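You operate a simulated robot arm through the tools that you are given. There is no shell and no other tool. Be economical: measure what you need, move in short steps, check, and stop when the job is done.

You run a simulated robot arm. Do the job below in one go: nothing can be reset, and whatever is moved stays where it is left.

## Task
Blow the docked mould dry at 10, then 20, then 30 psi.
Fine: turn the pressure knob back to 0.
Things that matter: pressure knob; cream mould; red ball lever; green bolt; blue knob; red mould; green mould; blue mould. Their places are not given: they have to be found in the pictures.

Only the result counts: the job must be done as asked and must still hold three seconds after the hand-in. Knocking over, shifting, dropping, spilling or breaking anything else fails it.

## Robot
A 7-joint arm with a two-finger parallel gripper, fixed in place. Base frame: the origin is at the foot of the arm, x ahead of it, y to its left, z up; the work surface is at about z = 0.004. Units: m, rad, N and s.
With the tool pointing down near the work surface it reaches from about 0.24 to 0.62 m from the base axis. Its first joint turns from -1.152 to 1.152 rad. Payload 2.6 kg.
The TCP is the grasp point between the finger pads, 0.03 m short of the fingertips. In the tool frame z runs along the fingers and y along their closing line. The gripper opens to 0.094 m. The fingers are 0.028 m wide and 0.01 m thick; the gripper's body (0.05 by 0.096 m) begins 0.055 m behind the TCP.
Orientation is told as [roll, pitch, yaw] about the base's x, y, z axes, in that order, counted from this pose: with the fingers straight down and closing along the base's y, the tool's x points along the base's -x, its y along +y and its z along -z.

## Interface
- The arm moves only by the tool send_rows. Its argument "targets" is a list that holds one entry, the list of rows, each a list of 7 numbers: the shift along the base's x, y, z in units of 25 mm (1.0 is 25 mm), then the turn, a rotation vector about the base's x, y, z in units of 6 degrees (1.0 is 6 degrees), then the gripper command, from -1 (shut) to 1 (fully open), values between in proportion. In form: [[[dx, dy, dz, rx, ry, rz, gripper], ...]]. A call has 1 to 12 rows; each row shifts and turns the commanded pose from where the row before left it. A call with a number of a shift or a turn outside -1 to 1 is refused whole. A row lasts 0.2 s, in which the tool goes at most 0.05 m and 0.15 rad; a call with a longer step from one row to the next is refused whole, and so is a gripper value outside its range. Where a pose cannot be reached the arm comes as near as it can. A force on the tool above 40 N (or 10 N above the force at the start of the call, whichever is more), or a blocked arm, ends the call early, and 0.2 s more pass. The fingers move at their own pace (about 0.072 m/s each) and stop on an object; they squeeze with about 31 N. The grip force told is the motor's: it shows also when the fingers shut on nothing. Time passes only in rows, and 0.2 s behind the last, so rows that do not move let the fingers close. The reply holds the time, the measured pose of the TCP, the force on the tool along the base axes, the opening and the grip force, in the units named above and with some noise.
- Cameras (640 x 400 px; columns grow to the right, rows downward): "scene" is fixed at [0.0383, 0.4325, 0.572]; the picture's right is [-0.76, -0.64, 0.00], its down [-0.31, 0.37, -0.87] and it looks along [0.56, -0.67, -0.48] (base axes); focal length 350 px, centre (320, 200). "wrist" rides on the gripper at [-0.037, 0, -0.058] in the tool frame; the picture's right is [0.00, -1.00, 0.00], its down [0.97, 0.00, -0.24] and it looks along [0.24, 0.00, 0.97] (tool axes); focal length 218 px, centre (320, 200).
- grab_frame(camera): a new picture of that camera. No time passes.
- measure_at(camera, pixels): for up to 12 pixels [column, row] of the newest picture of that camera ("zoom" is the newest enlarged one), the place [x, y, z] in the base frame of the surface seen there, good to about 0.003 m. No time passes.
- close_up(camera, box): a new picture of the part [left, top, right, bottom] of that camera's present view, enlarged. No time passes.
- close_job(): hands the job in; it is judged then, once.

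Work in short steps. Measure before you move; look again where a grasp or a placing could have gone wrong, and mend it. You have 80 turns and 38 pictures in all, those below and enlarged ones among them. Open the gripper and draw the arm clear of the work before you hand the job in, unless the task says otherwise; then end with one line.

The tools are called after "Call:" by a JSON object that holds its "op" and its "data". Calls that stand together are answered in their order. send_rows: Moves the arm, as the interface text tells. Its arguments: {"type":"object","properties":{"targets":{"type":"array","items":{"type":"array","items":{"type":"array","items":{"type":"number"}}}}},"required":["targets"]} The other tools are called the same way: grab_frame (camera) takes a picture; measure_at (camera, pixels) gives the place of the surface under pixels of a picture; close_up (camera, box) takes an enlarged picture of a part of a camera's view; close_job () hands the job in.

At the start:

```text
time_s: 0.0
tool_pos: [0.4048, 0.0637, 0.3742]
orientation: [0.001, -0.002, 0.0]
contact_force: [0.4, -0.2, -0.3]
width: 0.0936
grasp_force: 0.1
```

scene: 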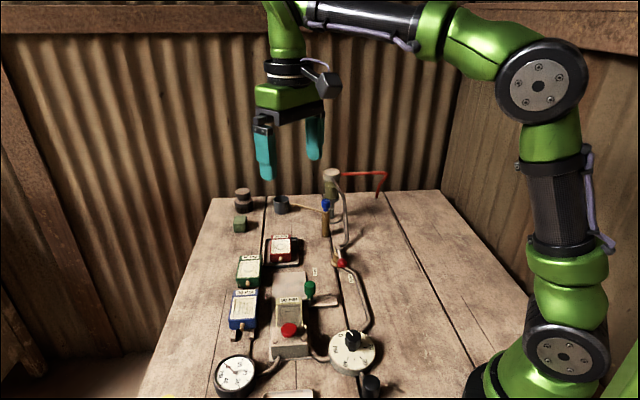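
wrist: 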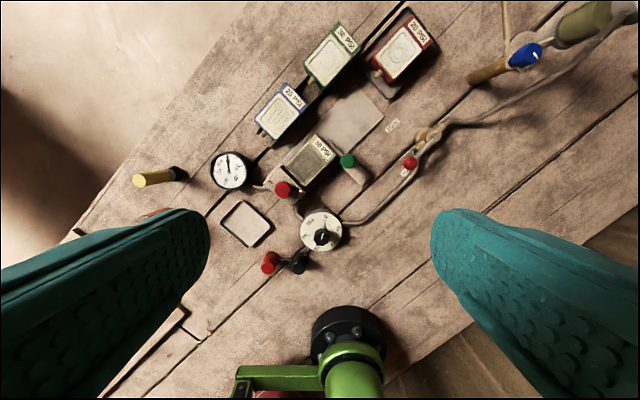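

The pictures show a gauge at wrist (230,170), a dial knob at (321,232), the docked cream mould at (310,160), and the lever at (410,162). I'll enlarge these parts to read the labels.

Call:
{"op": "close_up", "data": {"camera": "wrist", "box": [200, 100, 460, 280]}}

Call:
{"op": "close_up", "data": {"camera": "scene", "box": [200, 220, 420, 400]}}

Call:
{"op": "close_up", "data": {"camera": "wrist", "box": [270, 120, 370, 280]}}

```text
2.22 times, centred on (330, 190) of wrist
```

zoom: 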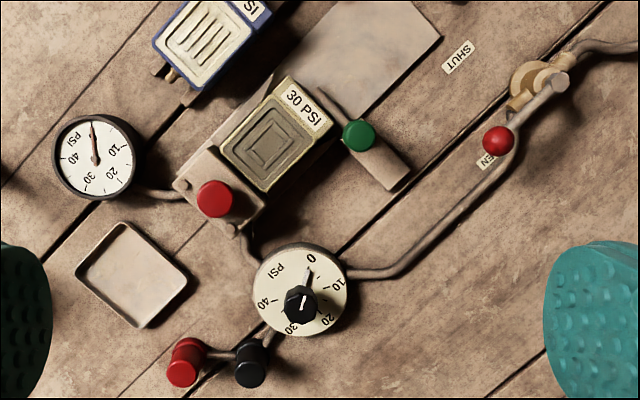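

```text
2.22 times, centred on (310, 310) of scene
```

zoom: 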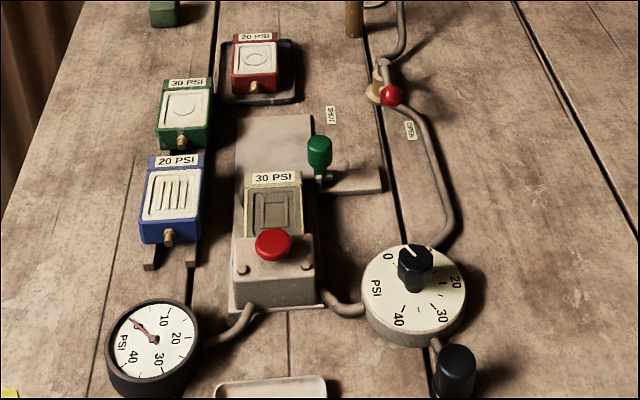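

```text
2.50 times, centred on (320, 200) of wrist
```

zoom: 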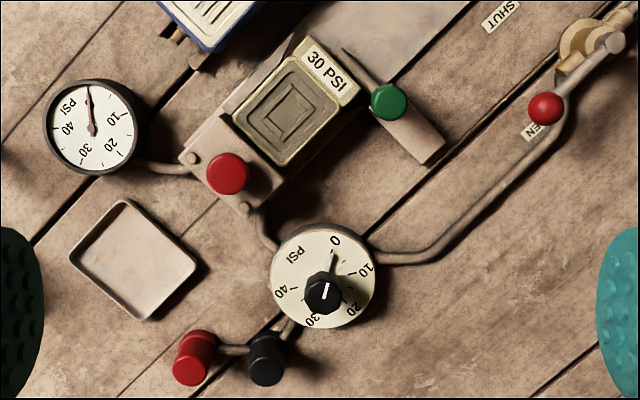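

The lever lies toward OPEN, the knob is at 0, and the green bolt is beside the docked mould. I'll look at the blue knob and bolt, then measure.

Call:
{"op": "close_up", "data": {"camera": "scene", "box": [220, 155, 400, 270]}}

Call:
{"op": "close_up", "data": {"camera": "scene", "box": [255, 260, 355, 360]}}

Call:
{"op": "measure_at", "data": {"camera": "wrist", "pixels": [[321, 236], [322, 220], [310, 160], [283, 189], [347, 160], [362, 174], [410, 162], [430, 134], [525, 54], [230, 170], [336, 245], [300, 262]]}}

```text
3.48 times, centred on (310, 212) of scene
```

zoom: 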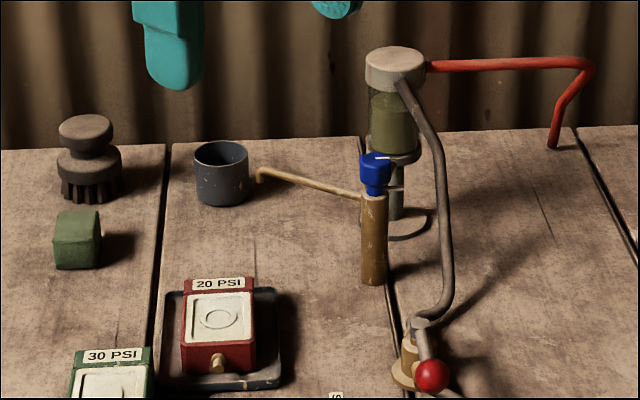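

```text
4.00 times, centred on (305, 310) of scene
```

zoom: 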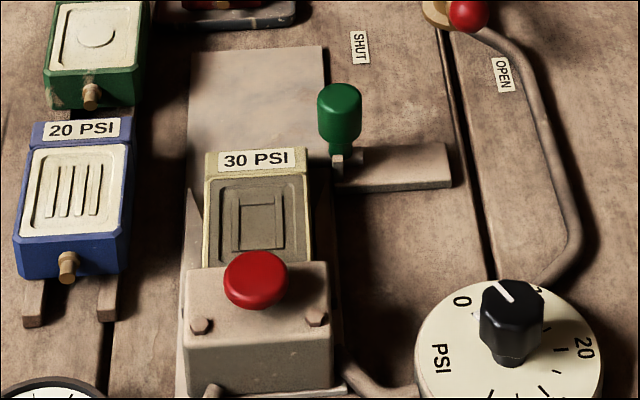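

```text
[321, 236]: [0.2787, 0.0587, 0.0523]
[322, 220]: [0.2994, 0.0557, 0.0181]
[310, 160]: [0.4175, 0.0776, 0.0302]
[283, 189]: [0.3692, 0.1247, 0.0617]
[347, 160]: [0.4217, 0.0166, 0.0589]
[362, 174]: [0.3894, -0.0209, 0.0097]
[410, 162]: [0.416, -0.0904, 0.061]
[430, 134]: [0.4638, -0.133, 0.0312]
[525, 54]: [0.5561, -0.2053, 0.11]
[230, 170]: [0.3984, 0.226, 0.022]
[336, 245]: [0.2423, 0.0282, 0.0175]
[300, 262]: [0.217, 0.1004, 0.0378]
```

The knob top is near (0.279,0.059,0.052), the bolt near (0.42,0.017,0.06) and the lever ball near (0.416,-0.09,0.06). I'll lower the wrist camera over the dock, staying above everything, to see whether the bolt is engaged.

Call:
{"op": "send_rows", "data": {"targets": [[[0.4, -0.2, -1, 0, 0, 0, 1], [0.4, -0.2, -1, 0, 0, 0, 1], [0.2, -0.2, -1, 0, 0, 0, 1], [0, -0.2, -1, 0, 0, 0, 1], [0, 0, -1, 0, 0, 0, 1], [0, 0, -1, 0, 0, 0, 1], [0, 0, -0.5, 0, 0, 0, 1]]]}}

Call:
{"op": "grab_frame", "data": {"camera": "wrist"}}

```text
time_s: 1.6
tool_pos: [0.4306, 0.0415, 0.2112]
orientation: [-0.001, 0.0, 0.001]
contact_force: [0.0, -0.3, -0.7]
width: 0.094
grasp_force: 0.0
```

```text
30 pictures are left
```

wrist: 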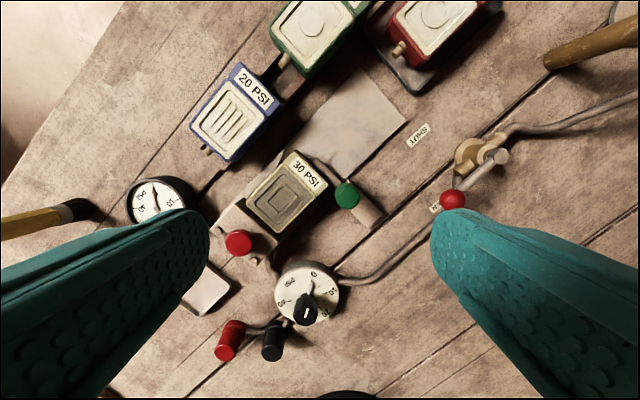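

Now a close-up of the bolt around (345,195) and the lever around (465,175).

Call:
{"op": "close_up", "data": {"camera": "wrist", "box": [280, 140, 400, 230]}}

Call:
{"op": "measure_at", "data": {"camera": "wrist", "pixels": [[347, 195], [378, 212], [286, 200], [302, 158], [324, 188], [240, 241], [452, 199], [495, 155], [470, 155], [307, 314], [313, 285], [365, 120]]}}

```text
4.44 times, centred on (340, 185) of wrist
```

zoom: 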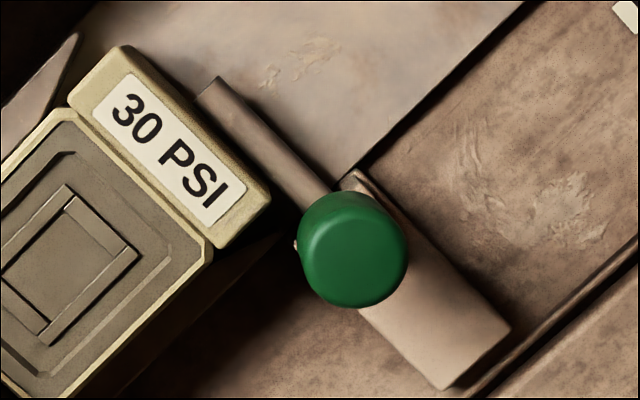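

```text
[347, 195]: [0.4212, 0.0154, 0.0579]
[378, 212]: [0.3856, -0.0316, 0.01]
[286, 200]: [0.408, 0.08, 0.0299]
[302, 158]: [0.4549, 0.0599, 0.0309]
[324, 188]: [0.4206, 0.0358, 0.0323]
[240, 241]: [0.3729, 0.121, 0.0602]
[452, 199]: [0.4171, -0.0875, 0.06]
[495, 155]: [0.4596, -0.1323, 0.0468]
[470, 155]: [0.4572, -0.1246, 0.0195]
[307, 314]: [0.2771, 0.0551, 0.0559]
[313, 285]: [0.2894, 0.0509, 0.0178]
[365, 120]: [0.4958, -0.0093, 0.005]
```

The bolt's bar lies behind the cream mould (engaged) and the lever lies along the pipe at OPEN. The air path is ready, so I move over the knob to read its ticks and pointer.

Call:
{"op": "send_rows", "data": {"targets": [[[-1, 0.1, 0, 0, 0, 0, 0], [-1, 0.1, 0, 0, 0, 0, 0], [-1, 0.1, 0, 0, 0, 0, 0], [-1, 0.1, 0, 0, 0, 0, 0], [-1, 0.1, 0, 0, 0, 0, 0], [-1, 0.1, 0, 0, 0, 0, 0], [0, 0, -1, 0, 0, 0, 0], [0, 0, -1, 0, 0, 0, 0], [0, 0, -0.4, 0, 0, 0, 0]]]}}

Call:
{"op": "grab_frame", "data": {"camera": "wrist"}}

```text
time_s: 3.6
tool_pos: [0.2797, 0.0566, 0.1505]
orientation: [-0.001, 0.0, 0.001]
contact_force: [-0.2, -0.7, -0.6]
width: 0.047
grasp_force: 0.0
```

```text
28 pictures are left
```

wrist: 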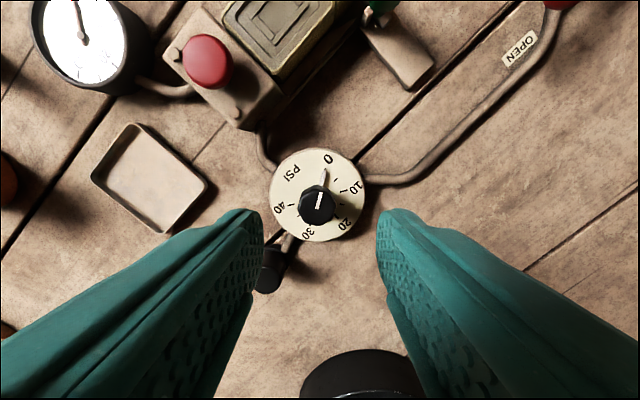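

The knob is at (318,203) with the gauge visible at top left (80,45). I enlarge the dial and measure knob edges and ticks.

Call:
{"op": "close_up", "data": {"camera": "wrist", "box": [258, 140, 378, 250]}}

Call:
{"op": "measure_at", "data": {"camera": "wrist", "pixels": [[318, 203], [302, 203], [334, 203], [318, 219], [325, 175], [344, 190], [338, 217], [310, 224], [293, 205], [270, 194], [366, 190], [317, 150]]}}

```text
3.64 times, centred on (318, 195) of wrist
```

zoom: 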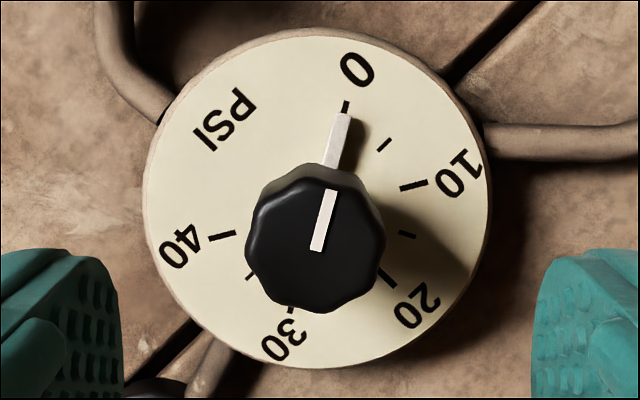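

```text
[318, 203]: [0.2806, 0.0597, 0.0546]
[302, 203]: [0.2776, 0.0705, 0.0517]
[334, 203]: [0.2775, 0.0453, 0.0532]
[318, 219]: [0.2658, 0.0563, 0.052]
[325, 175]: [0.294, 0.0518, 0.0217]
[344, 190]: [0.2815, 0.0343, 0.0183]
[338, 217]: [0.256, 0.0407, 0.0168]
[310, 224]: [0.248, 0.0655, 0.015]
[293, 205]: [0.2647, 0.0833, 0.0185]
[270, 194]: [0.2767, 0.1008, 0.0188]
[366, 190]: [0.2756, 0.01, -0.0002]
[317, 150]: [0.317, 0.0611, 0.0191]
```

Knob axis is about (0.276, 0.0585), top z 0.054, diameter about 0.026; ticks are about 60° apart clockwise from 0. I pre-turn the gripper +90° above the knob, so I have 180° of clockwise stroke.

Call:
{"op": "send_rows", "data": {"targets": [[[-0.15, 0.08, 0, 0, 0, 1, 0], [0, 0, 0, 0, 0, 1, 0], [0, 0, 0, 0, 0, 1, 0], [0, 0, 0, 0, 0, 1, 0], [0, 0, 0, 0, 0, 1, 0], [0, 0, 0, 0, 0, 1, 0], [0, 0, 0, 0, 0, 1, 0], [0, 0, 0, 0, 0, 1, 0], [0, 0, 0, 0, 0, 1, 0], [0, 0, 0, 0, 0, 1, 0]]]}}

Call:
{"op": "send_rows", "data": {"targets": [[[0, 0, 0, 0, 0, 1, 0], [0, 0, 0, 0, 0, 1, 0], [0, 0, 0, 0, 0, 1, 0], [0, 0, 0, 0, 0, 1, 0], [0, 0, 0, 0, 0, 1, 0], [0, 0, 0, 0, 0, 0, 0]]]}}

Call:
{"op": "grab_frame", "data": {"camera": "wrist"}}

```text
time_s: 5.8
tool_pos: [0.2778, 0.0593, 0.1506]
orientation: [0.0, 0.0, 1.048]
contact_force: [-0.1, 0.1, -0.5]
width: 0.047
grasp_force: 0.1
```

```text
time_s: 7.2
tool_pos: [0.2763, 0.0604, 0.1513]
orientation: [0.001, 0.0, 1.571]
contact_force: [0.2, -0.2, 0.0]
width: 0.0469
grasp_force: 0.1
```

```text
26 pictures are left
```

wrist: 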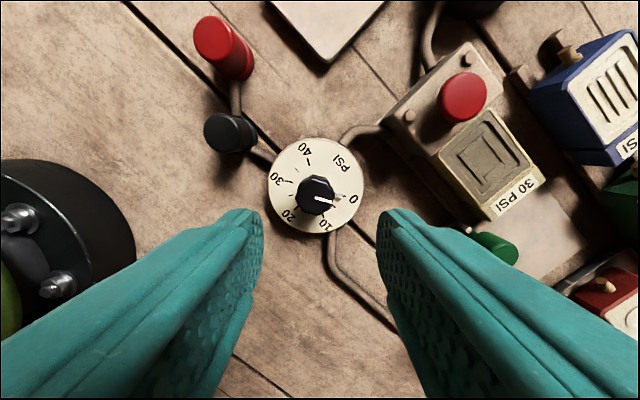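

At yaw 90° the knob at (316,195) is centred between the fingers. I lower to z 0.062 (tips above the dial pointer) and shut the fingers.

Call:
{"op": "send_rows", "data": {"targets": [[[0, -0.06, -1, 0, 0, 0, 0], [0, 0, -1, 0, 0, 0, 0], [0, 0, -1, 0, 0, 0, 0], [0, 0, -0.56, 0, 0, 0, 0], [0, 0, 0, 0, 0, 0, 0], [0, 0, 0, 0, 0, 0, -1], [0, 0, 0, 0, 0, 0, -1], [0, 0, 0, 0, 0, 0, -1]]]}}

Call:
{"op": "grab_frame", "data": {"camera": "scene"}}

```text
time_s: 9.0
tool_pos: [0.2722, 0.0586, 0.0612]
orientation: [0.009, 0.002, 1.569]
contact_force: [-27.4, 0.9, 5.9]
width: 0.0286
grasp_force: 44.9
```

```text
25 pictures are left
```

scene: 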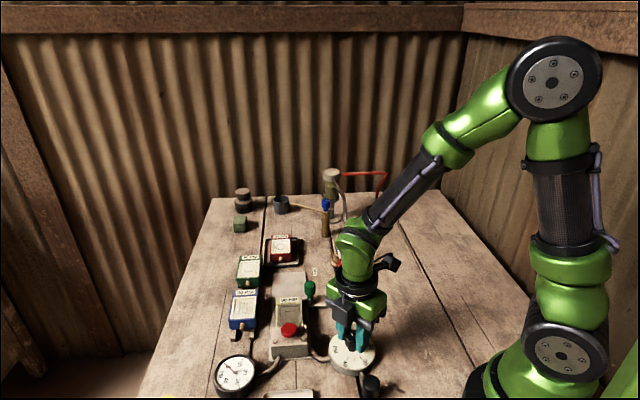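

The grip holds at 0.0286 wide but pulls 27 N in x: the axis is nearer x 0.272. I shift the command 4 mm in -x to relax it.

Call:
{"op": "send_rows", "data": {"targets": [[[-0.16, 0, 0, 0, 0, 0, -1], [0, 0, 0, 0, 0, 0, -1]]]}}

```text
time_s: 9.7
tool_pos: [0.273, 0.0586, 0.0603]
orientation: [0.001, 0.001, 1.572]
contact_force: [2.0, 0.8, -2.1]
width: 0.0287
grasp_force: 45.3
stopped in row 2: the force on the tool passed its limit (the readings are from after the stop); the commanded pose is now the measured one
```

The force is now relaxed. I turn clockwise 60° towards 10 psi and look at the gauge.

Call:
{"op": "send_rows", "data": {"targets": [[[0, 0, 0, 0, 0, -1, -1], [0, 0, 0, 0, 0, -1, -1], [0, 0, 0, 0, 0, -1, -1], [0, 0, 0, 0, 0, -1, -1], [0, 0, 0, 0, 0, -1, -1], [0, 0, 0, 0, 0, -1, -1], [0, 0, 0, 0, 0, -1, -1], [0, 0, 0, 0, 0, -1, -1], [0, 0, 0, 0, 0, 0, -1]]]}}

Call:
{"op": "close_up", "data": {"camera": "scene", "box": [200, 310, 400, 400]}}

```text
time_s: 11.0
tool_pos: [0.2711, 0.0585, 0.061]
orientation: [0.003, 0.003, 1.03]
contact_force: [-2.1, -1.4, 3.0]
width: 0.0287
grasp_force: 45.0
stopped in row 6: the force on the tool passed its limit (the readings are from after the stop); the commanded pose is now the measured one
```

```text
3.20 times, centred on (300, 355) of scene
```

zoom: 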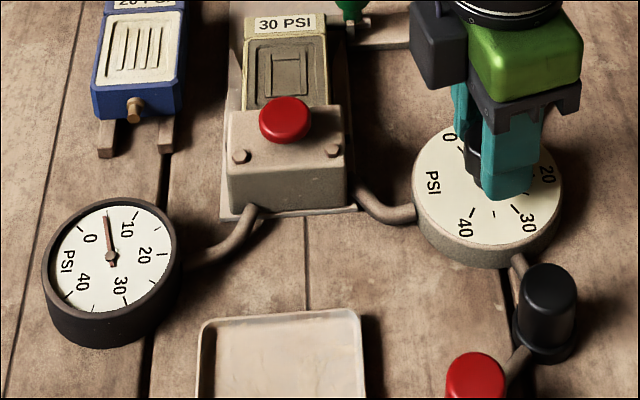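

The gauge follows (about 5 psi after 31°). I go on the remaining 29°.

Call:
{"op": "send_rows", "data": {"targets": [[[0, 0, 0, 0, 0, -1, -1], [0, 0, 0, 0, 0, -1, -1], [0, 0, 0, 0, 0, -1, -1], [0, 0, 0, 0, 0, -1, -1], [0, 0, 0, 0, 0, -0.8, -1], [0, 0, 0, 0, 0, 0, -1], [0, 0, 0, 0, 0, 0, -1]]]}}

Call:
{"op": "close_up", "data": {"camera": "scene", "box": [200, 310, 400, 400]}}

```text
time_s: 12.6
tool_pos: [0.2696, 0.06, 0.0609]
orientation: [-0.001, 0.001, 0.527]
contact_force: [-2.7, 16.9, 6.2]
width: 0.0284
grasp_force: 45.1
```

```text
3.20 times, centred on (300, 355) of scene
```

zoom: 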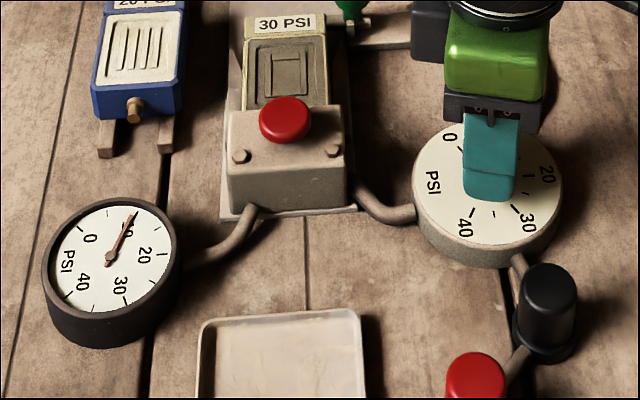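

The needle sits on the 10 tick. I relax the 17 N side force with +2 mm in y, dwell about 2.4 s and check gauge and mould.

Call:
{"op": "send_rows", "data": {"targets": [[[0, 0.08, 0, 0, 0, 0, -1], [0, 0, 0, 0, 0, 0, -1], [0, 0, 0, 0, 0, 0, -1], [0, 0, 0, 0, 0, 0, -1], [0, 0, 0, 0, 0, 0, -1], [0, 0, 0, 0, 0, 0, -1], [0, 0, 0, 0, 0, 0, -1], [0, 0, 0, 0, 0, 0, -1], [0, 0, 0, 0, 0, 0, -1], [0, 0, 0, 0, 0, 0, -1], [0, 0, 0, 0, 0, 0, -1], [0, 0, 0, 0, 0, 0, -1]]]}}

Call:
{"op": "close_up", "data": {"camera": "scene", "box": [205, 290, 325, 400]}}

```text
time_s: 15.2
tool_pos: [0.27, 0.0592, 0.0595]
orientation: [0.001, 0.004, 0.525]
contact_force: [-13.2, -24.6, 19.8]
width: 0.0288
grasp_force: 44.6
```

```text
3.64 times, centred on (265, 345) of scene
```

zoom: 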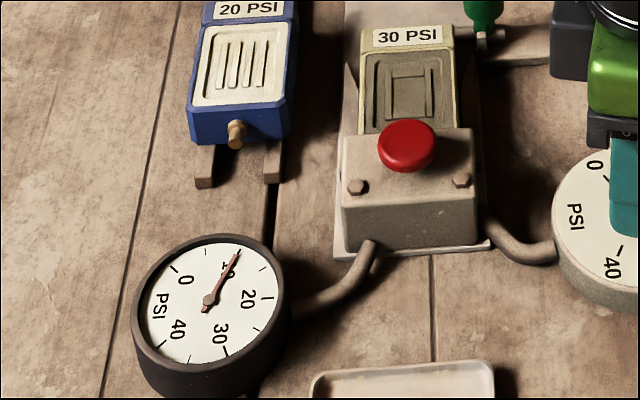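

The gauge is steady at 10. I trim the side force and hold another 2.4 s.

Call:
{"op": "send_rows", "data": {"targets": [[[-0.02, -0.045, 0.02, 0, 0, 0, -1], [0, 0, 0, 0, 0, 0, -1], [0, 0, 0, 0, 0, 0, -1], [0, 0, 0, 0, 0, 0, -1], [0, 0, 0, 0, 0, 0, -1], [0, 0, 0, 0, 0, 0, -1], [0, 0, 0, 0, 0, 0, -1], [0, 0, 0, 0, 0, 0, -1], [0, 0, 0, 0, 0, 0, -1], [0, 0, 0, 0, 0, 0, -1], [0, 0, 0, 0, 0, 0, -1], [0, 0, 0, 0, 0, 0, -1]]]}}

Call:
{"op": "close_up", "data": {"camera": "scene", "box": [260, 280, 320, 350]}}

```text
time_s: 16.8
tool_pos: [0.2707, 0.0594, 0.0591]
orientation: [0.0, 0.001, 0.529]
contact_force: [1.3, 0.6, -0.7]
width: 0.0288
grasp_force: 45.1
stopped in row 7: the force on the tool passed its limit (the readings are from after the stop); the commanded pose is now the measured one
```

```text
5.71 times, centred on (290, 315) of scene
```

zoom: 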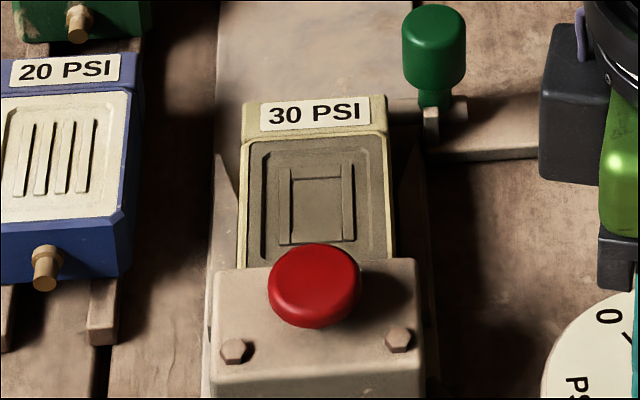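

Forces are now near zero and the bolt is still in. I turn on towards 20 psi (another 60°, to yaw about -0.52).

Call:
{"op": "send_rows", "data": {"targets": [[[0, 0, 0, 0, 0, -1, -1], [0, 0, 0, 0, 0, -1, -1], [0, 0, 0, 0, 0, -1, -1], [0, 0, 0, 0, 0, -1, -1], [0, 0, 0, 0, 0, -1, -1], [0, 0, 0, 0, 0, -1, -1], [0, 0, 0, 0, 0, -1, -1], [0, 0, 0, 0, 0, -1, -1], [0, 0, 0, 0, 0, -1, -1], [0, 0, 0, 0, 0, -1, -1], [0, 0, 0, 0, 0, 0, -1]]]}}

```text
time_s: 19.2
tool_pos: [0.2701, 0.06, 0.0608]
orientation: [0.003, 0.003, -0.517]
contact_force: [1.1, 31.0, -1.8]
width: 0.0287
grasp_force: 45.1
```

Reached yaw -0.517 with 31 N side force; I relieve it with +1.5 mm in y and hold, then check the gauge.

Call:
{"op": "send_rows", "data": {"targets": [[[0, 0.06, 0, 0, 0, 0, -1], [0, 0, 0, 0, 0, 0, -1], [0, 0, 0, 0, 0, 0, -1]]]}}

Call:
{"op": "close_up", "data": {"camera": "scene", "box": [205, 290, 325, 400]}}

```text
time_s: 20.0
tool_pos: [0.2705, 0.0614, 0.0613]
orientation: [0.003, -0.001, -0.519]
contact_force: [-4.6, 18.2, 28.1]
width: 0.0288
grasp_force: 44.8
```

```text
3.64 times, centred on (265, 345) of scene
```

zoom: 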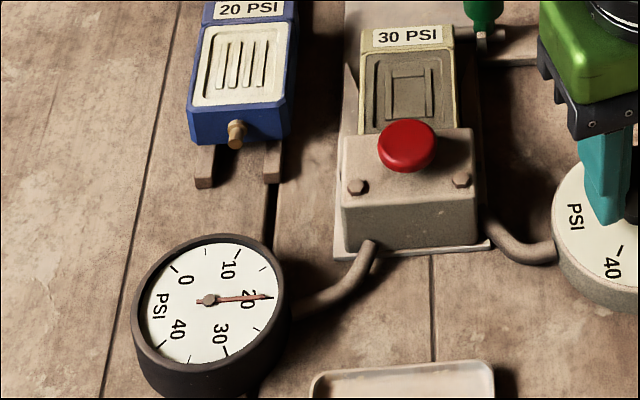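

The needle is on the 20 tick. I ease the force slightly and hold for a few seconds.

Call:
{"op": "send_rows", "data": {"targets": [[[0, 0.03, 0.04, 0, 0, 0, -1], [0, 0, 0, 0, 0, 0, -1], [0, 0, 0, 0, 0, 0, -1], [0, 0, 0, 0, 0, 0, -1], [0, 0, 0, 0, 0, 0, -1], [0, 0, 0, 0, 0, 0, -1], [0, 0, 0, 0, 0, 0, -1], [0, 0, 0, 0, 0, 0, -1], [0, 0, 0, 0, 0, 0, -1], [0, 0, 0, 0, 0, 0, -1], [0, 0, 0, 0, 0, 0, -1], [0, 0, 0, 0, 0, 0, -1]]]}}

Call:
{"op": "close_up", "data": {"camera": "scene", "box": [205, 290, 325, 400]}}

```text
time_s: 21.4
tool_pos: [0.2702, 0.0611, 0.0608]
orientation: [0.0, 0.0, -0.518]
contact_force: [2.0, 0.5, -1.0]
width: 0.0289
grasp_force: 44.9
stopped in row 7: the force on the tool passed its limit (the readings are from after the stop); the commanded pose is now the measured one
```

```text
3.64 times, centred on (265, 345) of scene
```

zoom: 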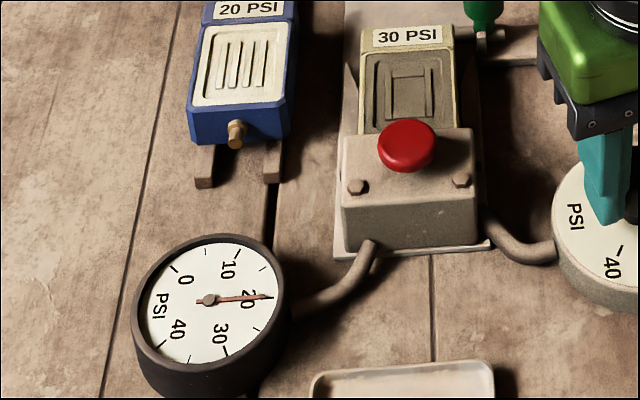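

Gauge steady at 20. I hold two more seconds.

Call:
{"op": "send_rows", "data": {"targets": [[[0, 0, 0, 0, 0, 0, -1], [0, 0, 0, 0, 0, 0, -1], [0, 0, 0, 0, 0, 0, -1], [0, 0, 0, 0, 0, 0, -1], [0, 0, 0, 0, 0, 0, -1], [0, 0, 0, 0, 0, 0, -1], [0, 0, 0, 0, 0, 0, -1], [0, 0, 0, 0, 0, 0, -1], [0, 0, 0, 0, 0, 0, -1]]]}}

Call:
{"op": "send_rows", "data": {"targets": [[[0, 0, 0, 0, 0, -1, -1], [0, 0, 0, 0, 0, -1, -1], [0, 0, 0, 0, 0, -1, -1], [0, 0, 0, 0, 0, -1, -1], [0, 0, 0, 0, 0, -1, -1], [0, 0, 0, 0, 0, 0, -1]]]}}

```text
time_s: 23.4
tool_pos: [0.2718, 0.0598, 0.0602]
orientation: [0.001, 0.0, -0.516]
contact_force: [2.7, 1.3, -9.8]
width: 0.0284
grasp_force: 44.5
```

```text
time_s: 24.6
tool_pos: [0.2712, 0.0623, 0.061]
orientation: [0.003, -0.002, -0.987]
contact_force: [1.9, 0.2, -1.9]
width: 0.0288
grasp_force: 45.2
stopped in row 5: the force on the tool passed its limit (the readings are from after the stop); the commanded pose is now the measured one
```

Yaw is -0.987; I continue 33° more to yaw -1.565, which should be 30 psi.

Call:
{"op": "send_rows", "data": {"targets": [[[0, 0, 0, 0, 0, -1, -1], [0, 0, 0, 0, 0, -1, -1], [0, 0, 0, 0, 0, -1, -1], [0, 0, 0, 0, 0, -1, -1], [0, 0, 0, 0, 0, -1, -1], [0, 0, 0, 0, 0, -0.5, -1], [0, 0, 0, 0, 0, 0, -1]]]}}

Call:
{"op": "close_up", "data": {"camera": "scene", "box": [205, 290, 325, 400]}}

```text
time_s: 25.6
tool_pos: [0.2712, 0.0625, 0.0599]
orientation: [0.004, -0.001, -1.421]
contact_force: [2.3, 0.2, -1.8]
width: 0.0289
grasp_force: 45.0
stopped in row 5: the force on the tool passed its limit (the readings are from after the stop); the commanded pose is now the measured one
```

```text
3.64 times, centred on (265, 345) of scene
```

zoom: 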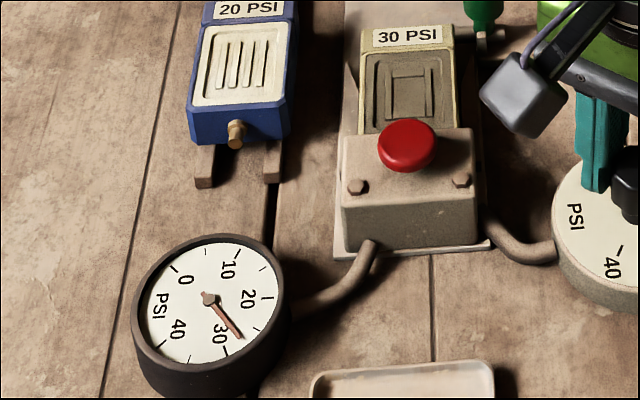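

The needle is just short of 30 (about 28.6). I turn the last 8° and hold.

Call:
{"op": "send_rows", "data": {"targets": [[[0, 0, 0, 0, 0, -0.7, -1], [0, 0, 0, 0, 0, -0.68, -1], [0, 0, 0, 0, 0, 0, -1], [0, 0, 0, 0, 0, 0, -1], [0, 0, 0, 0, 0, 0, -1], [0, 0, 0, 0, 0, 0, -1]]]}}

Call:
{"op": "close_up", "data": {"camera": "scene", "box": [205, 290, 325, 400]}}

```text
time_s: 27.0
tool_pos: [0.2711, 0.0611, 0.06]
orientation: [0.005, -0.001, -1.565]
contact_force: [12.7, -4.0, -10.8]
width: 0.029
grasp_force: 45.3
```

```text
3.64 times, centred on (265, 345) of scene
```

zoom: 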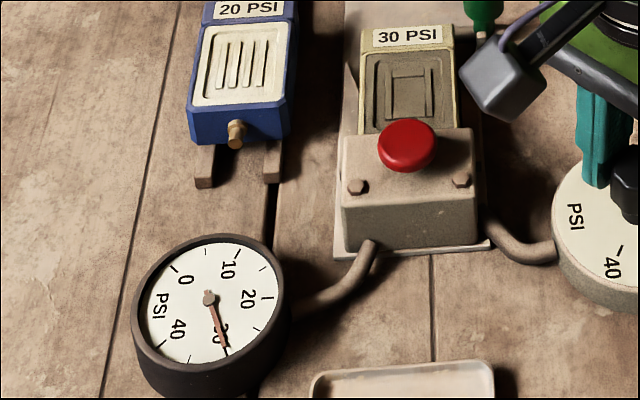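

The needle is on 30. I hold about 4 s more, then check the mould.

Call:
{"op": "send_rows", "data": {"targets": [[[0, 0, 0, 0, 0, 0, -1], [0, 0, 0, 0, 0, 0, -1], [0, 0, 0, 0, 0, 0, -1], [0, 0, 0, 0, 0, 0, -1], [0, 0, 0, 0, 0, 0, -1], [0, 0, 0, 0, 0, 0, -1], [0, 0, 0, 0, 0, 0, -1], [0, 0, 0, 0, 0, 0, -1], [0, 0, 0, 0, 0, 0, -1], [0, 0, 0, 0, 0, 0, -1], [0, 0, 0, 0, 0, 0, -1], [0, 0, 0, 0, 0, 0, -1]]]}}

Call:
{"op": "close_up", "data": {"camera": "scene", "box": [205, 290, 325, 400]}}

```text
time_s: 29.6
tool_pos: [0.2723, 0.0619, 0.0604]
orientation: [0.005, -0.001, -1.564]
contact_force: [17.7, -10.2, -10.9]
width: 0.029
grasp_force: 45.3
```

```text
3.64 times, centred on (265, 345) of scene
```

zoom: 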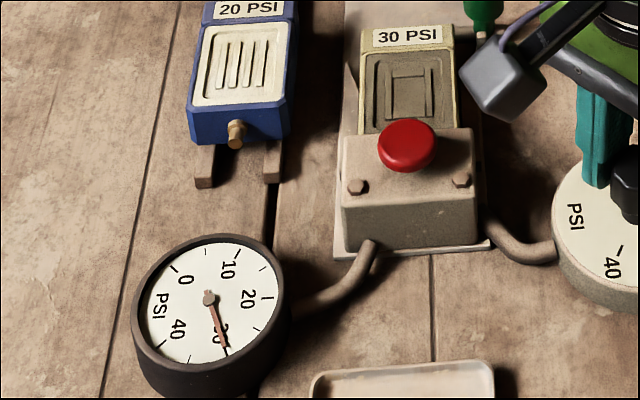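

Gauge steady at 30. I hold a further 2.4 s and look closely at the mould to see whether it changes.

Call:
{"op": "send_rows", "data": {"targets": [[[0, 0, 0, 0, 0, 0, -1], [0, 0, 0, 0, 0, 0, -1], [0, 0, 0, 0, 0, 0, -1], [0, 0, 0, 0, 0, 0, -1], [0, 0, 0, 0, 0, 0, -1], [0, 0, 0, 0, 0, 0, -1], [0, 0, 0, 0, 0, 0, -1], [0, 0, 0, 0, 0, 0, -1], [0, 0, 0, 0, 0, 0, -1], [0, 0, 0, 0, 0, 0, -1], [0, 0, 0, 0, 0, 0, -1], [0, 0, 0, 0, 0, 0, -1]]]}}

Call:
{"op": "close_up", "data": {"camera": "scene", "box": [260, 280, 320, 350]}}

```text
time_s: 32.2
tool_pos: [0.2718, 0.0622, 0.062]
orientation: [0.003, -0.003, -1.564]
contact_force: [17.6, -13.6, -4.2]
width: 0.0289
grasp_force: 45.0
```

```text
5.71 times, centred on (290, 315) of scene
```

zoom: 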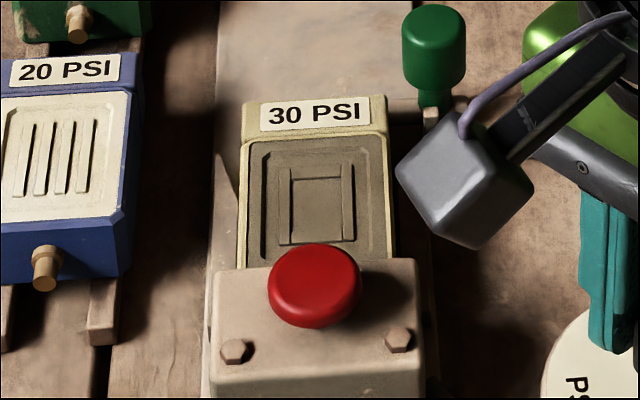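

The mould face shows no colour change yet. I hold 30 psi considerably longer to see whether drying just takes time.

Call:
{"op": "send_rows", "data": {"targets": [[[-0.03, 0.02, 0, 0, 0, 0, -1], [0, 0, 0, 0, 0, 0, -1], [0, 0, 0, 0, 0, 0, -1], [0, 0, 0, 0, 0, 0, -1], [0, 0, 0, 0, 0, 0, -1], [0, 0, 0, 0, 0, 0, -1], [0, 0, 0, 0, 0, 0, -1], [0, 0, 0, 0, 0, 0, -1], [0, 0, 0, 0, 0, 0, -1], [0, 0, 0, 0, 0, 0, -1], [0, 0, 0, 0, 0, 0, -1], [0, 0, 0, 0, 0, 0, -1]]]}}

Call:
{"op": "send_rows", "data": {"targets": [[[0, 0, 0, 0, 0, 0, -1], [0, 0, 0, 0, 0, 0, -1], [0, 0, 0, 0, 0, 0, -1], [0, 0, 0, 0, 0, 0, -1], [0, 0, 0, 0, 0, 0, -1], [0, 0, 0, 0, 0, 0, -1], [0, 0, 0, 0, 0, 0, -1], [0, 0, 0, 0, 0, 0, -1], [0, 0, 0, 0, 0, 0, -1], [0, 0, 0, 0, 0, 0, -1], [0, 0, 0, 0, 0, 0, -1], [0, 0, 0, 0, 0, 0, -1]]]}}

Call:
{"op": "grab_frame", "data": {"camera": "wrist"}}

```text
time_s: 34.8
tool_pos: [0.2724, 0.062, 0.0607]
orientation: [0.008, -0.003, -1.567]
contact_force: [18.2, -22.2, 9.0]
width: 0.0288
grasp_force: 44.8
```

```text
time_s: 37.4
tool_pos: [0.2719, 0.0628, 0.0598]
orientation: [0.006, -0.002, -1.567]
contact_force: [18.8, -19.9, 8.9]
width: 0.0288
grasp_force: 44.7
```

```text
14 pictures are left
```

wrist: 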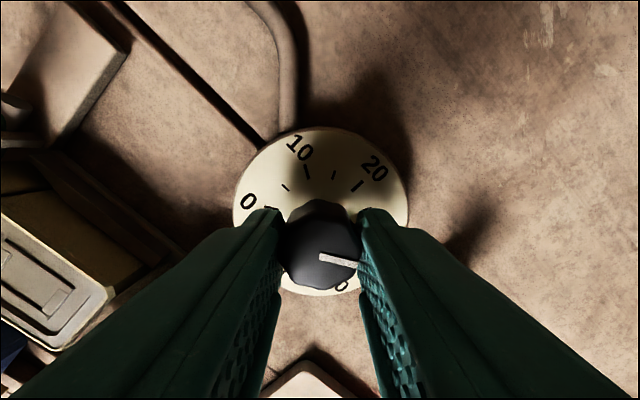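

The pointer is at 30 and after 10+ s the mould at left still looks grey. I now turn back counter-clockwise toward 0 in stages.

Call:
{"op": "send_rows", "data": {"targets": [[[0, 0, 0, 0, 0, 1, -1], [0, 0, 0, 0, 0, 1, -1], [0, 0, 0, 0, 0, 1, -1], [0, 0, 0, 0, 0, 1, -1], [0, 0, 0, 0, 0, 1, -1], [0, 0, 0, 0, 0, 1, -1], [0, 0, 0, 0, 0, 1, -1], [0, 0, 0, 0, 0, 1, -1], [0, 0, 0, 0, 0, 1, -1], [0, 0, 0, 0, 0, 1, -1], [0, 0, 0, 0, 0, 1, -1], [0, 0, 0, 0, 0, 1, -1]]]}}

Call:
{"op": "send_rows", "data": {"targets": [[[0, 0, 0, 0, 0, 1, -1], [0, 0, 0, 0, 0, 1, -1], [0, 0, 0, 0, 0, 1, -1], [0, 0, 0, 0, 0, 1, -1], [0, 0, 0, 0, 0, 1, -1], [0, 0, 0, 0, 0, 1, -1], [0, 0, 0, 0, 0, 1, -1], [0, 0, 0, 0, 0, 1, -1], [0, 0, 0, 0, 0, 1, -1], [0, 0, 0, 0, 0, 1, -1]]]}}

```text
time_s: 40.0
tool_pos: [0.2705, 0.0602, 0.0606]
orientation: [0.0, -0.001, -0.312]
contact_force: [-9.3, -34.2, 19.6]
width: 0.0287
grasp_force: 44.9
```

```text
time_s: 40.8
tool_pos: [0.27, 0.06, 0.061]
orientation: [0.001, 0.0, -0.068]
contact_force: [-2.5, -2.0, 4.1]
width: 0.029
grasp_force: 45.0
stopped in row 3: the force on the tool passed its limit (the readings are from after the stop); the commanded pose is now the measured one
```

Yaw is -0.068; I continue the remaining 94° to 0.

Call:
{"op": "send_rows", "data": {"targets": [[[0, 0, 0, 0, 0, 1, -1], [0, 0, 0, 0, 0, 1, -1], [0, 0, 0, 0, 0, 1, -1], [0, 0, 0, 0, 0, 1, -1], [0, 0, 0, 0, 0, 1, -1], [0, 0, 0, 0, 0, 1, -1], [0, 0, 0, 0, 0, 1, -1], [0, 0, 0, 0, 0, 1, -1]]]}}

```text
time_s: 42.6
tool_pos: [0.2709, 0.0586, 0.0608]
orientation: [-0.002, 0.002, 0.771]
contact_force: [3.3, -26.4, 11.7]
width: 0.0287
grasp_force: 44.6
```

Yaw 0.771; 46° (7.64 units) remain.

Call:
{"op": "send_rows", "data": {"targets": [[[0, -0.04, 0.02, 0, 0, 1, -1], [0, 0, 0, 0, 0, 1, -1], [0, 0, 0, 0, 0, 1, -1], [0, 0, 0, 0, 0, 1, -1], [0, 0, 0, 0, 0, 1, -1], [0, 0, 0, 0, 0, 1, -1], [0, 0, 0, 0, 0, 1, -1], [0, 0, 0, 0, 0, 0.64, -1]]]}}

Call:
{"op": "close_up", "data": {"camera": "scene", "box": [205, 270, 345, 400]}}

```text
time_s: 43.5
tool_pos: [0.2729, 0.0596, 0.0605]
orientation: [-0.001, -0.001, 1.153]
contact_force: [2.1, -0.2, -1.7]
width: 0.0287
grasp_force: 44.6
stopped in row 4: the force on the tool passed its limit (the readings are from after the stop); the commanded pose is now the measured one
```

```text
3.08 times, centred on (275, 335) of scene
```

zoom: 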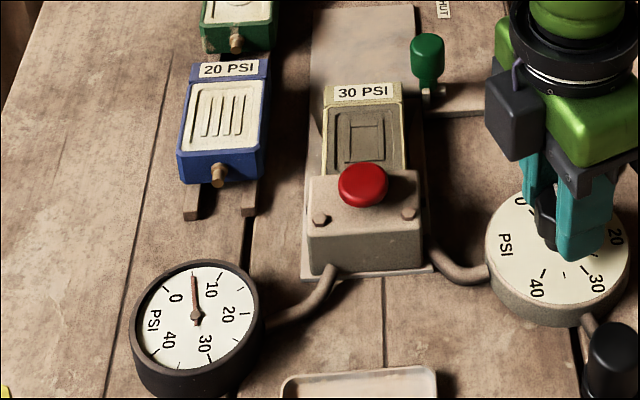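

The gauge reads about 4; the mould still looks wet. I finish turning to 0 (24° more) first.

Call:
{"op": "send_rows", "data": {"targets": [[[0, 0, 0, 0, 0, 1, -1], [0, 0, 0, 0, 0, 1, -1], [0, 0, 0, 0, 0, 1, -1], [0, 0, 0, 0, 0, 1, -1], [0, 0, 0, 0, 0, 0, -1]]]}}

```text
time_s: 44.3
tool_pos: [0.2713, 0.0579, 0.0613]
orientation: [-0.001, -0.002, 1.444]
contact_force: [2.3, -0.2, -3.7]
width: 0.0288
grasp_force: 45.1
stopped in row 3: the force on the tool passed its limit (the readings are from after the stop); the commanded pose is now the measured one
```

Call:
{"op": "send_rows", "data": {"targets": [[[0, 0, 0, 0, 0, 0.7, -1], [0, 0, 0, 0, 0, 0.55, -1], [0, 0, 0, 0, 0, 0, -1]]]}}

Call:
{"op": "close_up", "data": {"camera": "scene", "box": [205, 270, 345, 400]}}

```text
time_s: 45.1
tool_pos: [0.2724, 0.0582, 0.0609]
orientation: [-0.001, -0.003, 1.573]
contact_force: [9.3, -1.0, -21.4]
width: 0.0288
grasp_force: 45.1
```

```text
3.08 times, centred on (275, 335) of scene
```

zoom: 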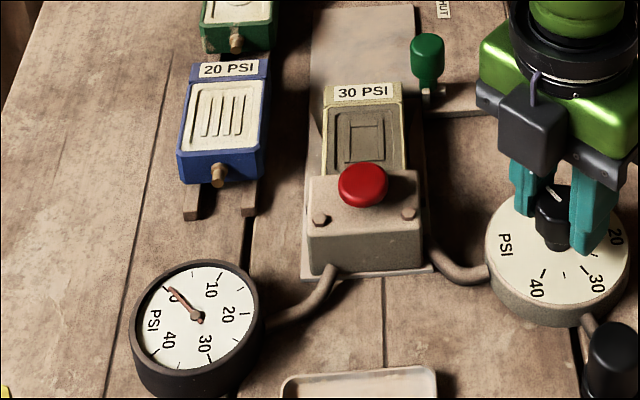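

The gauge is back at 0. The mould's lack of change suggests the red button on the dock at (360,185) may trigger the blow, so I release the knob, rise and move the shut fingers above that button (0.371,0.122) for a gentle test at 0 psi.

Call:
{"op": "send_rows", "data": {"targets": [[[0, 0, 0, 0, 0, 0, 0], [0, 0, 0, 0, 0, 0, 0], [0, 0, 1, 0, 0, 0, 0], [0, 0, 1, 0, 0, 0, 0], [0, 0, 1, 0, 0, 0, 0], [0, 0, 0, 0, 0, 0, -1], [1, 0.65, 0, 0, 0, 0, -1], [1, 0.65, 0, 0, 0, 0, -1], [1, 0.65, 0, 0, 0, 0, -1], [0.93, 0.6, 0, 0, 0, 0, -1], [0, 0, 0, 0, 0, 0, -1]]]}}

Call:
{"op": "grab_frame", "data": {"camera": "wrist"}}

```text
time_s: 47.5
tool_pos: [0.3706, 0.122, 0.134]
orientation: [-0.002, 0.0, 1.574]
contact_force: [0.7, -0.4, 0.1]
width: 0.0
grasp_force: 31.0
```

```text
11 pictures are left
```

wrist: 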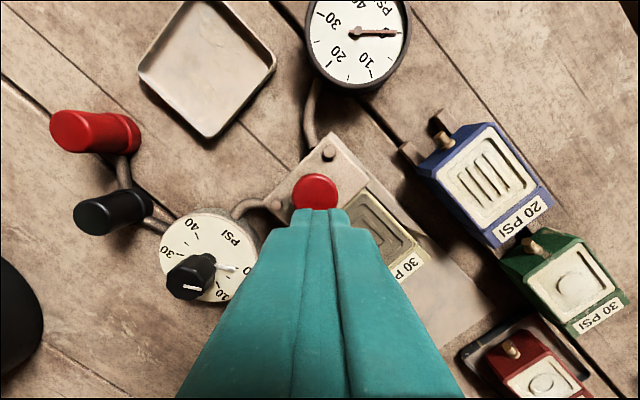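

The button lies at (316,190) just under the fingertips. I measure it.

Call:
{"op": "measure_at", "data": {"camera": "wrist", "pixels": [[316, 185], [316, 200], [300, 190], [333, 190], [316, 177]]}}

```text
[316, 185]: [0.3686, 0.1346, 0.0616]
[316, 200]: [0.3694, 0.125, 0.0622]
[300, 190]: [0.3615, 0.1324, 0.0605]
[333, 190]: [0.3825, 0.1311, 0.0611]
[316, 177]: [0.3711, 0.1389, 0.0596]
```

Button top is z 0.062 at about (0.371,0.127). I approach and press in 2 mm steps to see whether it gives.

Call:
{"op": "send_rows", "data": {"targets": [[[0, 0.18, -0.8, 0, 0, 0, -1], [0, 0, -0.76, 0, 0, 0, -1], [0, 0, -0.08, 0, 0, 0, -1], [0, 0, -0.08, 0, 0, 0, -1], [0, 0, -0.08, 0, 0, 0, -1], [0, 0, -0.06, 0, 0, 0, -1]]]}}

```text
time_s: 48.9
tool_pos: [0.3706, 0.1261, 0.0882]
orientation: [-0.002, -0.003, 1.574]
contact_force: [0.4, 0.2, 1.3]
width: 0.0
grasp_force: 30.7
```

The tip is at 0.058 with only 1.3 N, so the button may be giving. I press further in small steps.

Call:
{"op": "send_rows", "data": {"targets": [[[0, 0, -0.08, 0, 0, 0, -1], [0, 0, -0.08, 0, 0, 0, -1]]]}}

Call:
{"op": "close_up", "data": {"camera": "scene", "box": [205, 270, 345, 400]}}

```text
time_s: 49.5
tool_pos: [0.3697, 0.127, 0.085]
orientation: [-0.005, -0.002, 1.575]
contact_force: [0.6, -0.5, 1.9]
width: 0.0001
grasp_force: 30.5
```

```text
3.08 times, centred on (275, 335) of scene
```

zoom: 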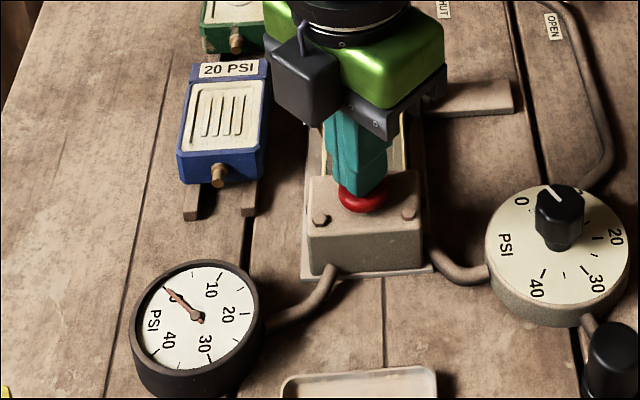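

The button moves down on a light spring, so it is a working push button: the blow trigger. I rise and return to the knob (0.272,0.0595) to set 10 psi.

Call:
{"op": "send_rows", "data": {"targets": [[[0, 0, 1, 0, 0, 0, -1], [0, 0, 1, 0, 0, 0, -1], [-1, -0.68, 0, 0, 0, 0, 0], [-1, -0.68, 0, 0, 0, 0, 0], [-1, -0.68, 0, 0, 0, 0, 0], [-0.93, -0.66, 0, 0, 0, 0, 0], [0, 0, 0, 0, 0, 0, 0], [0, 0, -1, 0, 0, 0, 0], [0, 0, -1, 0, 0, 0, 0], [0, 0, -0.9, 0, 0, 0, 0], [0, 0, 0, 0, 0, 0, -1], [0, 0, 0, 0, 0, 0, -1]]]}}

Call:
{"op": "send_rows", "data": {"targets": [[[0, 0, 0, 0, 0, -1, -1], [0, 0, 0, 0, 0, -1, -1], [0, 0, 0, 0, 0, -1, -1], [0, 0, 0, 0, 0, -1, -1], [0, 0, 0, 0, 0, -1, -1], [0, 0, 0, 0, 0, 0, -1]]]}}

```text
time_s: 52.1
tool_pos: [0.272, 0.0585, 0.063]
orientation: [-0.002, -0.001, 1.574]
contact_force: [7.0, -1.0, -9.4]
width: 0.029
grasp_force: 44.9
```

```text
time_s: 53.5
tool_pos: [0.2696, 0.0589, 0.0626]
orientation: [-0.002, 0.001, 1.047]
contact_force: [-5.3, -3.9, 7.5]
width: 0.0289
grasp_force: 45.0
```

Halfway (5 psi); 30° more to yaw 0.525.

Call:
{"op": "send_rows", "data": {"targets": [[[0, 0, 0, 0, 0, -1, -1], [0, 0, 0, 0, 0, -1, -1], [0, 0, 0, 0, 0, -1, -1], [0, 0, 0, 0, 0, -1, -1], [0, 0, 0, 0, 0, -1, -1], [0, 0, 0, 0, 0, 0, -1]]]}}

```text
time_s: 54.5
tool_pos: [0.2711, 0.0586, 0.0621]
orientation: [-0.002, 0.002, 0.698]
contact_force: [-1.6, -0.3, 2.4]
width: 0.0289
grasp_force: 44.8
stopped in row 4: the force on the tool passed its limit (the readings are from after the stop); the commanded pose is now the measured one
```

Call:
{"op": "send_rows", "data": {"targets": [[[0, 0, 0, 0, 0, -0.85, -1], [0, 0, 0, 0, 0, -0.8, -1], [0, 0, 0, 0, 0, 0, -1]]]}}

```text
time_s: 55.3
tool_pos: [0.2707, 0.0592, 0.0623]
orientation: [0.001, 0.003, 0.524]
contact_force: [-8.0, -0.5, 19.4]
width: 0.0288
grasp_force: 44.3
```

Yaw 0.524 should be 10 psi. I release, rise, go above the button, and check the gauge with the wrist camera before pressing.

Call:
{"op": "send_rows", "data": {"targets": [[[0, 0, 0, 0, 0, 0, 0], [0, 0, 0, 0, 0, 0, 0], [0, 0, 1, 0, 0, 0, 0], [0, 0, 1, 0, 0, 0, 0], [0, 0, 1, 0, 0, 0, 0], [1, 0.67, 0, 0, 0, 0, -1], [1, 0.67, 0, 0, 0, 0, -1], [1, 0.67, 0, 0, 0, 0, -1], [0.99, 0.68, 0, 0, 0, 0, -1], [0, 0, 0, 0, 0, 0, -1]]]}}

Call:
{"op": "close_up", "data": {"camera": "scene", "box": [205, 270, 385, 400]}}

```text
time_s: 57.5
tool_pos: [0.3724, 0.1249, 0.1374]
orientation: [-0.001, 0.0, 0.525]
contact_force: [-0.5, -0.5, -0.2]
width: 0.0
grasp_force: 30.9
```

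```text
3.08 times, centred on (295, 335) of scene
```

zoom: 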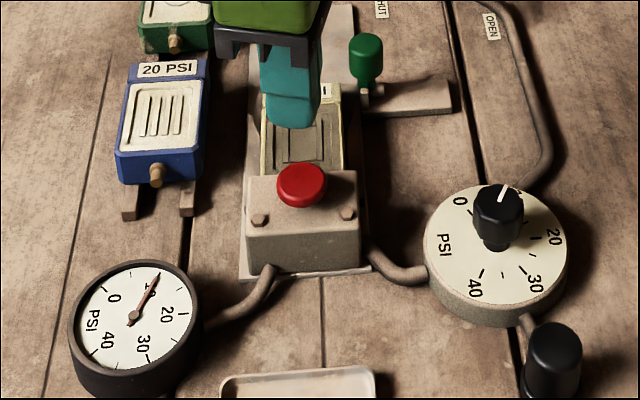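

The gauge reads 10. I press the button down to TCP z about 0.083 and hold.

Call:
{"op": "send_rows", "data": {"targets": [[[-0.06, 0.06, -0.9, 0, 0, 0, -1], [0, 0, -0.8, 0, 0, 0, -1], [0, 0, -0.24, 0, 0, 0, -1], [0, 0, -0.16, 0, 0, 0, -1], [0, 0, -0.08, 0, 0, 0, -1], [0, 0, 0, 0, 0, 0, -1], [0, 0, 0, 0, 0, 0, -1], [0, 0, 0, 0, 0, 0, -1], [0, 0, 0, 0, 0, 0, -1], [0, 0, 0, 0, 0, 0, -1], [0, 0, 0, 0, 0, 0, -1], [0, 0, 0, 0, 0, 0, -1]]]}}

Call:
{"op": "close_up", "data": {"camera": "scene", "box": [205, 270, 385, 400]}}

```text
time_s: 60.1
tool_pos: [0.3695, 0.1282, 0.0852]
orientation: [-0.001, 0.002, 0.524]
contact_force: [-0.1, 1.6, 2.3]
width: 0.0002
grasp_force: 31.3
```

```text
3.08 times, centred on (295, 335) of scene
```

zoom: 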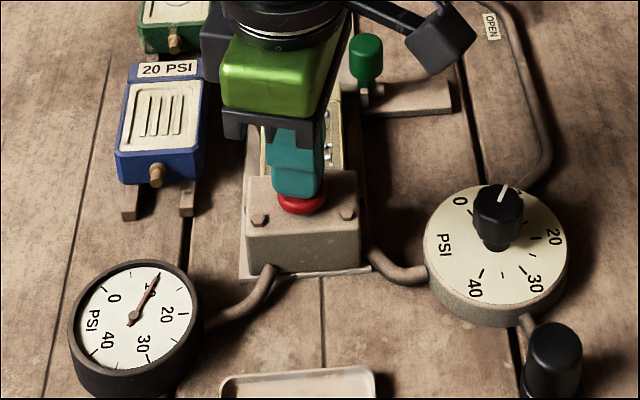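

White droplets appear on the mould at (328,150): the button does blow. I hold some 2.4 s more, rise and look at the mould.

Call:
{"op": "send_rows", "data": {"targets": [[[0, 0, 0, 0, 0, 0, -1], [0, 0, 0, 0, 0, 0, -1], [0, 0, 0, 0, 0, 0, -1], [0, 0, 0, 0, 0, 0, -1], [0, 0, 0, 0, 0, 0, -1], [0, 0, 0, 0, 0, 0, -1], [0, 0, 0, 0, 0, 0, -1], [0, 0, 0, 0, 0, 0, -1], [0, 0, 0, 0, 0, 0, -1], [0, 0, 0, 0, 0, 0, -1], [0, 0, 0, 0, 0, 0, -1]]]}}

Call:
{"op": "send_rows", "data": {"targets": [[[0, 0, 1, 0, 0, 0, -1], [0, 0, 1, 0, 0, 0, -1], [-1, -0.68, 0, 0, 0, 0, 0], [-1, -0.68, 0, 0, 0, 0, 0], [-1, -0.68, 0, 0, 0, 0, 0], [-0.92, -0.7, 0, 0, 0, 0, 0], [0, 0, 0, 0, 0, 0, 0]]]}}

Call:
{"op": "close_up", "data": {"camera": "scene", "box": [225, 260, 345, 350]}}

```text
time_s: 62.5
tool_pos: [0.369, 0.1283, 0.0832]
orientation: [-0.002, 0.001, 0.526]
contact_force: [1.6, -0.3, 2.3]
width: 0.0
grasp_force: 30.5
```

```text
time_s: 64.1
tool_pos: [0.2704, 0.0591, 0.1343]
orientation: [0.001, 0.002, 0.526]
contact_force: [-0.2, -0.6, -0.8]
width: 0.0467
grasp_force: 0.0
```

```text
4.44 times, centred on (285, 305) of scene
```

zoom: 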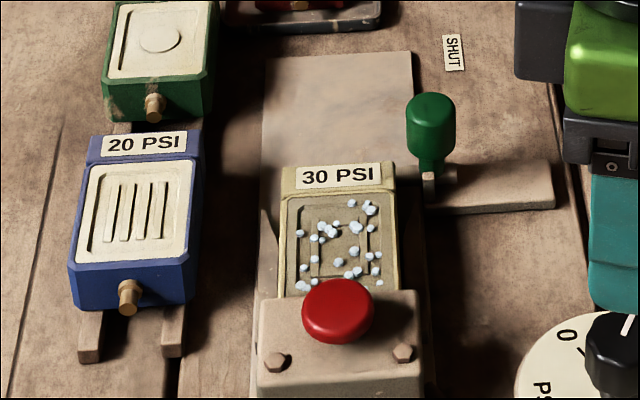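

The mould is clearly paler with droplets: the 10 psi blow took. Now I grip the knob again and turn 60° to 20 psi.

Call:
{"op": "send_rows", "data": {"targets": [[[0, 0, -1, 0, 0, 0, 0], [0, 0, -1, 0, 0, 0, 0], [0, 0, -0.9, 0, 0, 0, 0], [0, 0, 0, 0, 0, 0, -1], [0, 0, 0, 0, 0, 0, -1], [0, 0, 0, 0, 0, -1, -1], [0, 0, 0, 0, 0, -1, -1], [0, 0, 0, 0, 0, -1, -1], [0, 0, 0, 0, 0, -1, -1], [0, 0, 0, 0, 0, -1, -1]]]}}

Call:
{"op": "send_rows", "data": {"targets": [[[0, 0, 0, 0, 0, -1, -1], [0, 0, 0, 0, 0, -1, -1], [0, 0, 0, 0, 0, -1, -1], [0, 0, 0, 0, 0, 0, -1]]]}}

```text
time_s: 65.7
tool_pos: [0.2699, 0.0606, 0.0613]
orientation: [-0.001, 0.003, 0.299]
contact_force: [-2.8, -2.3, 2.6]
width: 0.0287
grasp_force: 45.1
stopped in row 8: the force on the tool passed its limit (the readings are from after the stop); the commanded pose is now the measured one
```

```text
time_s: 66.7
tool_pos: [0.269, 0.0603, 0.0616]
orientation: [-0.001, 0.003, -0.014]
contact_force: [-8.5, 9.9, 11.4]
width: 0.0289
grasp_force: 44.9
```

Call:
{"op": "send_rows", "data": {"targets": [[[0, 0, 0, 0, 0, -1, -1], [0, 0, 0, 0, 0, -1, -1], [0, 0, 0, 0, 0, -1, -1], [0, 0, 0, 0, 0, -1, -1], [0, 0, 0, 0, 0, -0.83, -1], [0, 0, 0, 0, 0, 0, -1]]]}}

```text
time_s: 68.1
tool_pos: [0.2694, 0.0618, 0.0608]
orientation: [0.001, 0.004, -0.517]
contact_force: [9.0, 33.3, -14.9]
width: 0.0289
grasp_force: 44.5
```

Yaw -0.517 matches the earlier exact 20. I release, rise and go above the button, and check the gauge.

Call:
{"op": "send_rows", "data": {"targets": [[[0, 0, 0, 0, 0, 0, 0], [0, 0, 0, 0, 0, 0, 0], [0, 0, 1, 0, 0, 0, 0], [0, 0, 1, 0, 0, 0, 0], [0, 0, 1, 0, 0, 0, 0], [1, 0.67, 0, 0, 0, 0, -1], [1, 0.67, 0, 0, 0, 0, -1], [1, 0.67, 0, 0, 0, 0, -1], [0.99, 0.68, 0, 0, 0, 0, -1], [0, 0, 0, 0, 0, 0, -1]]]}}

Call:
{"op": "close_up", "data": {"camera": "scene", "box": [205, 270, 385, 400]}}

```text
time_s: 70.3
tool_pos: [0.3707, 0.1275, 0.1355]
orientation: [-0.002, 0.003, -0.518]
contact_force: [0.0, 0.9, -0.1]
width: 0.0
grasp_force: 30.8
```

```text
3.08 times, centred on (295, 335) of scene
```

zoom: 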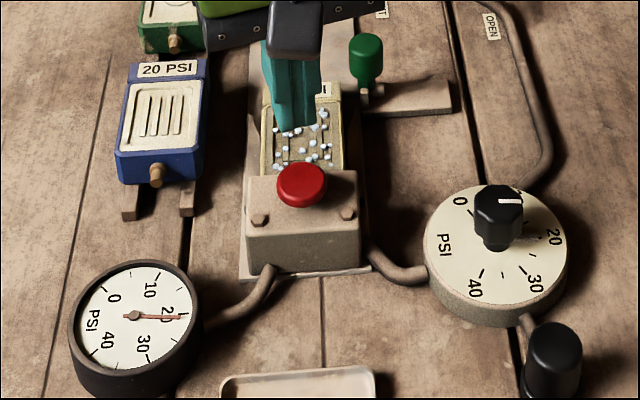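

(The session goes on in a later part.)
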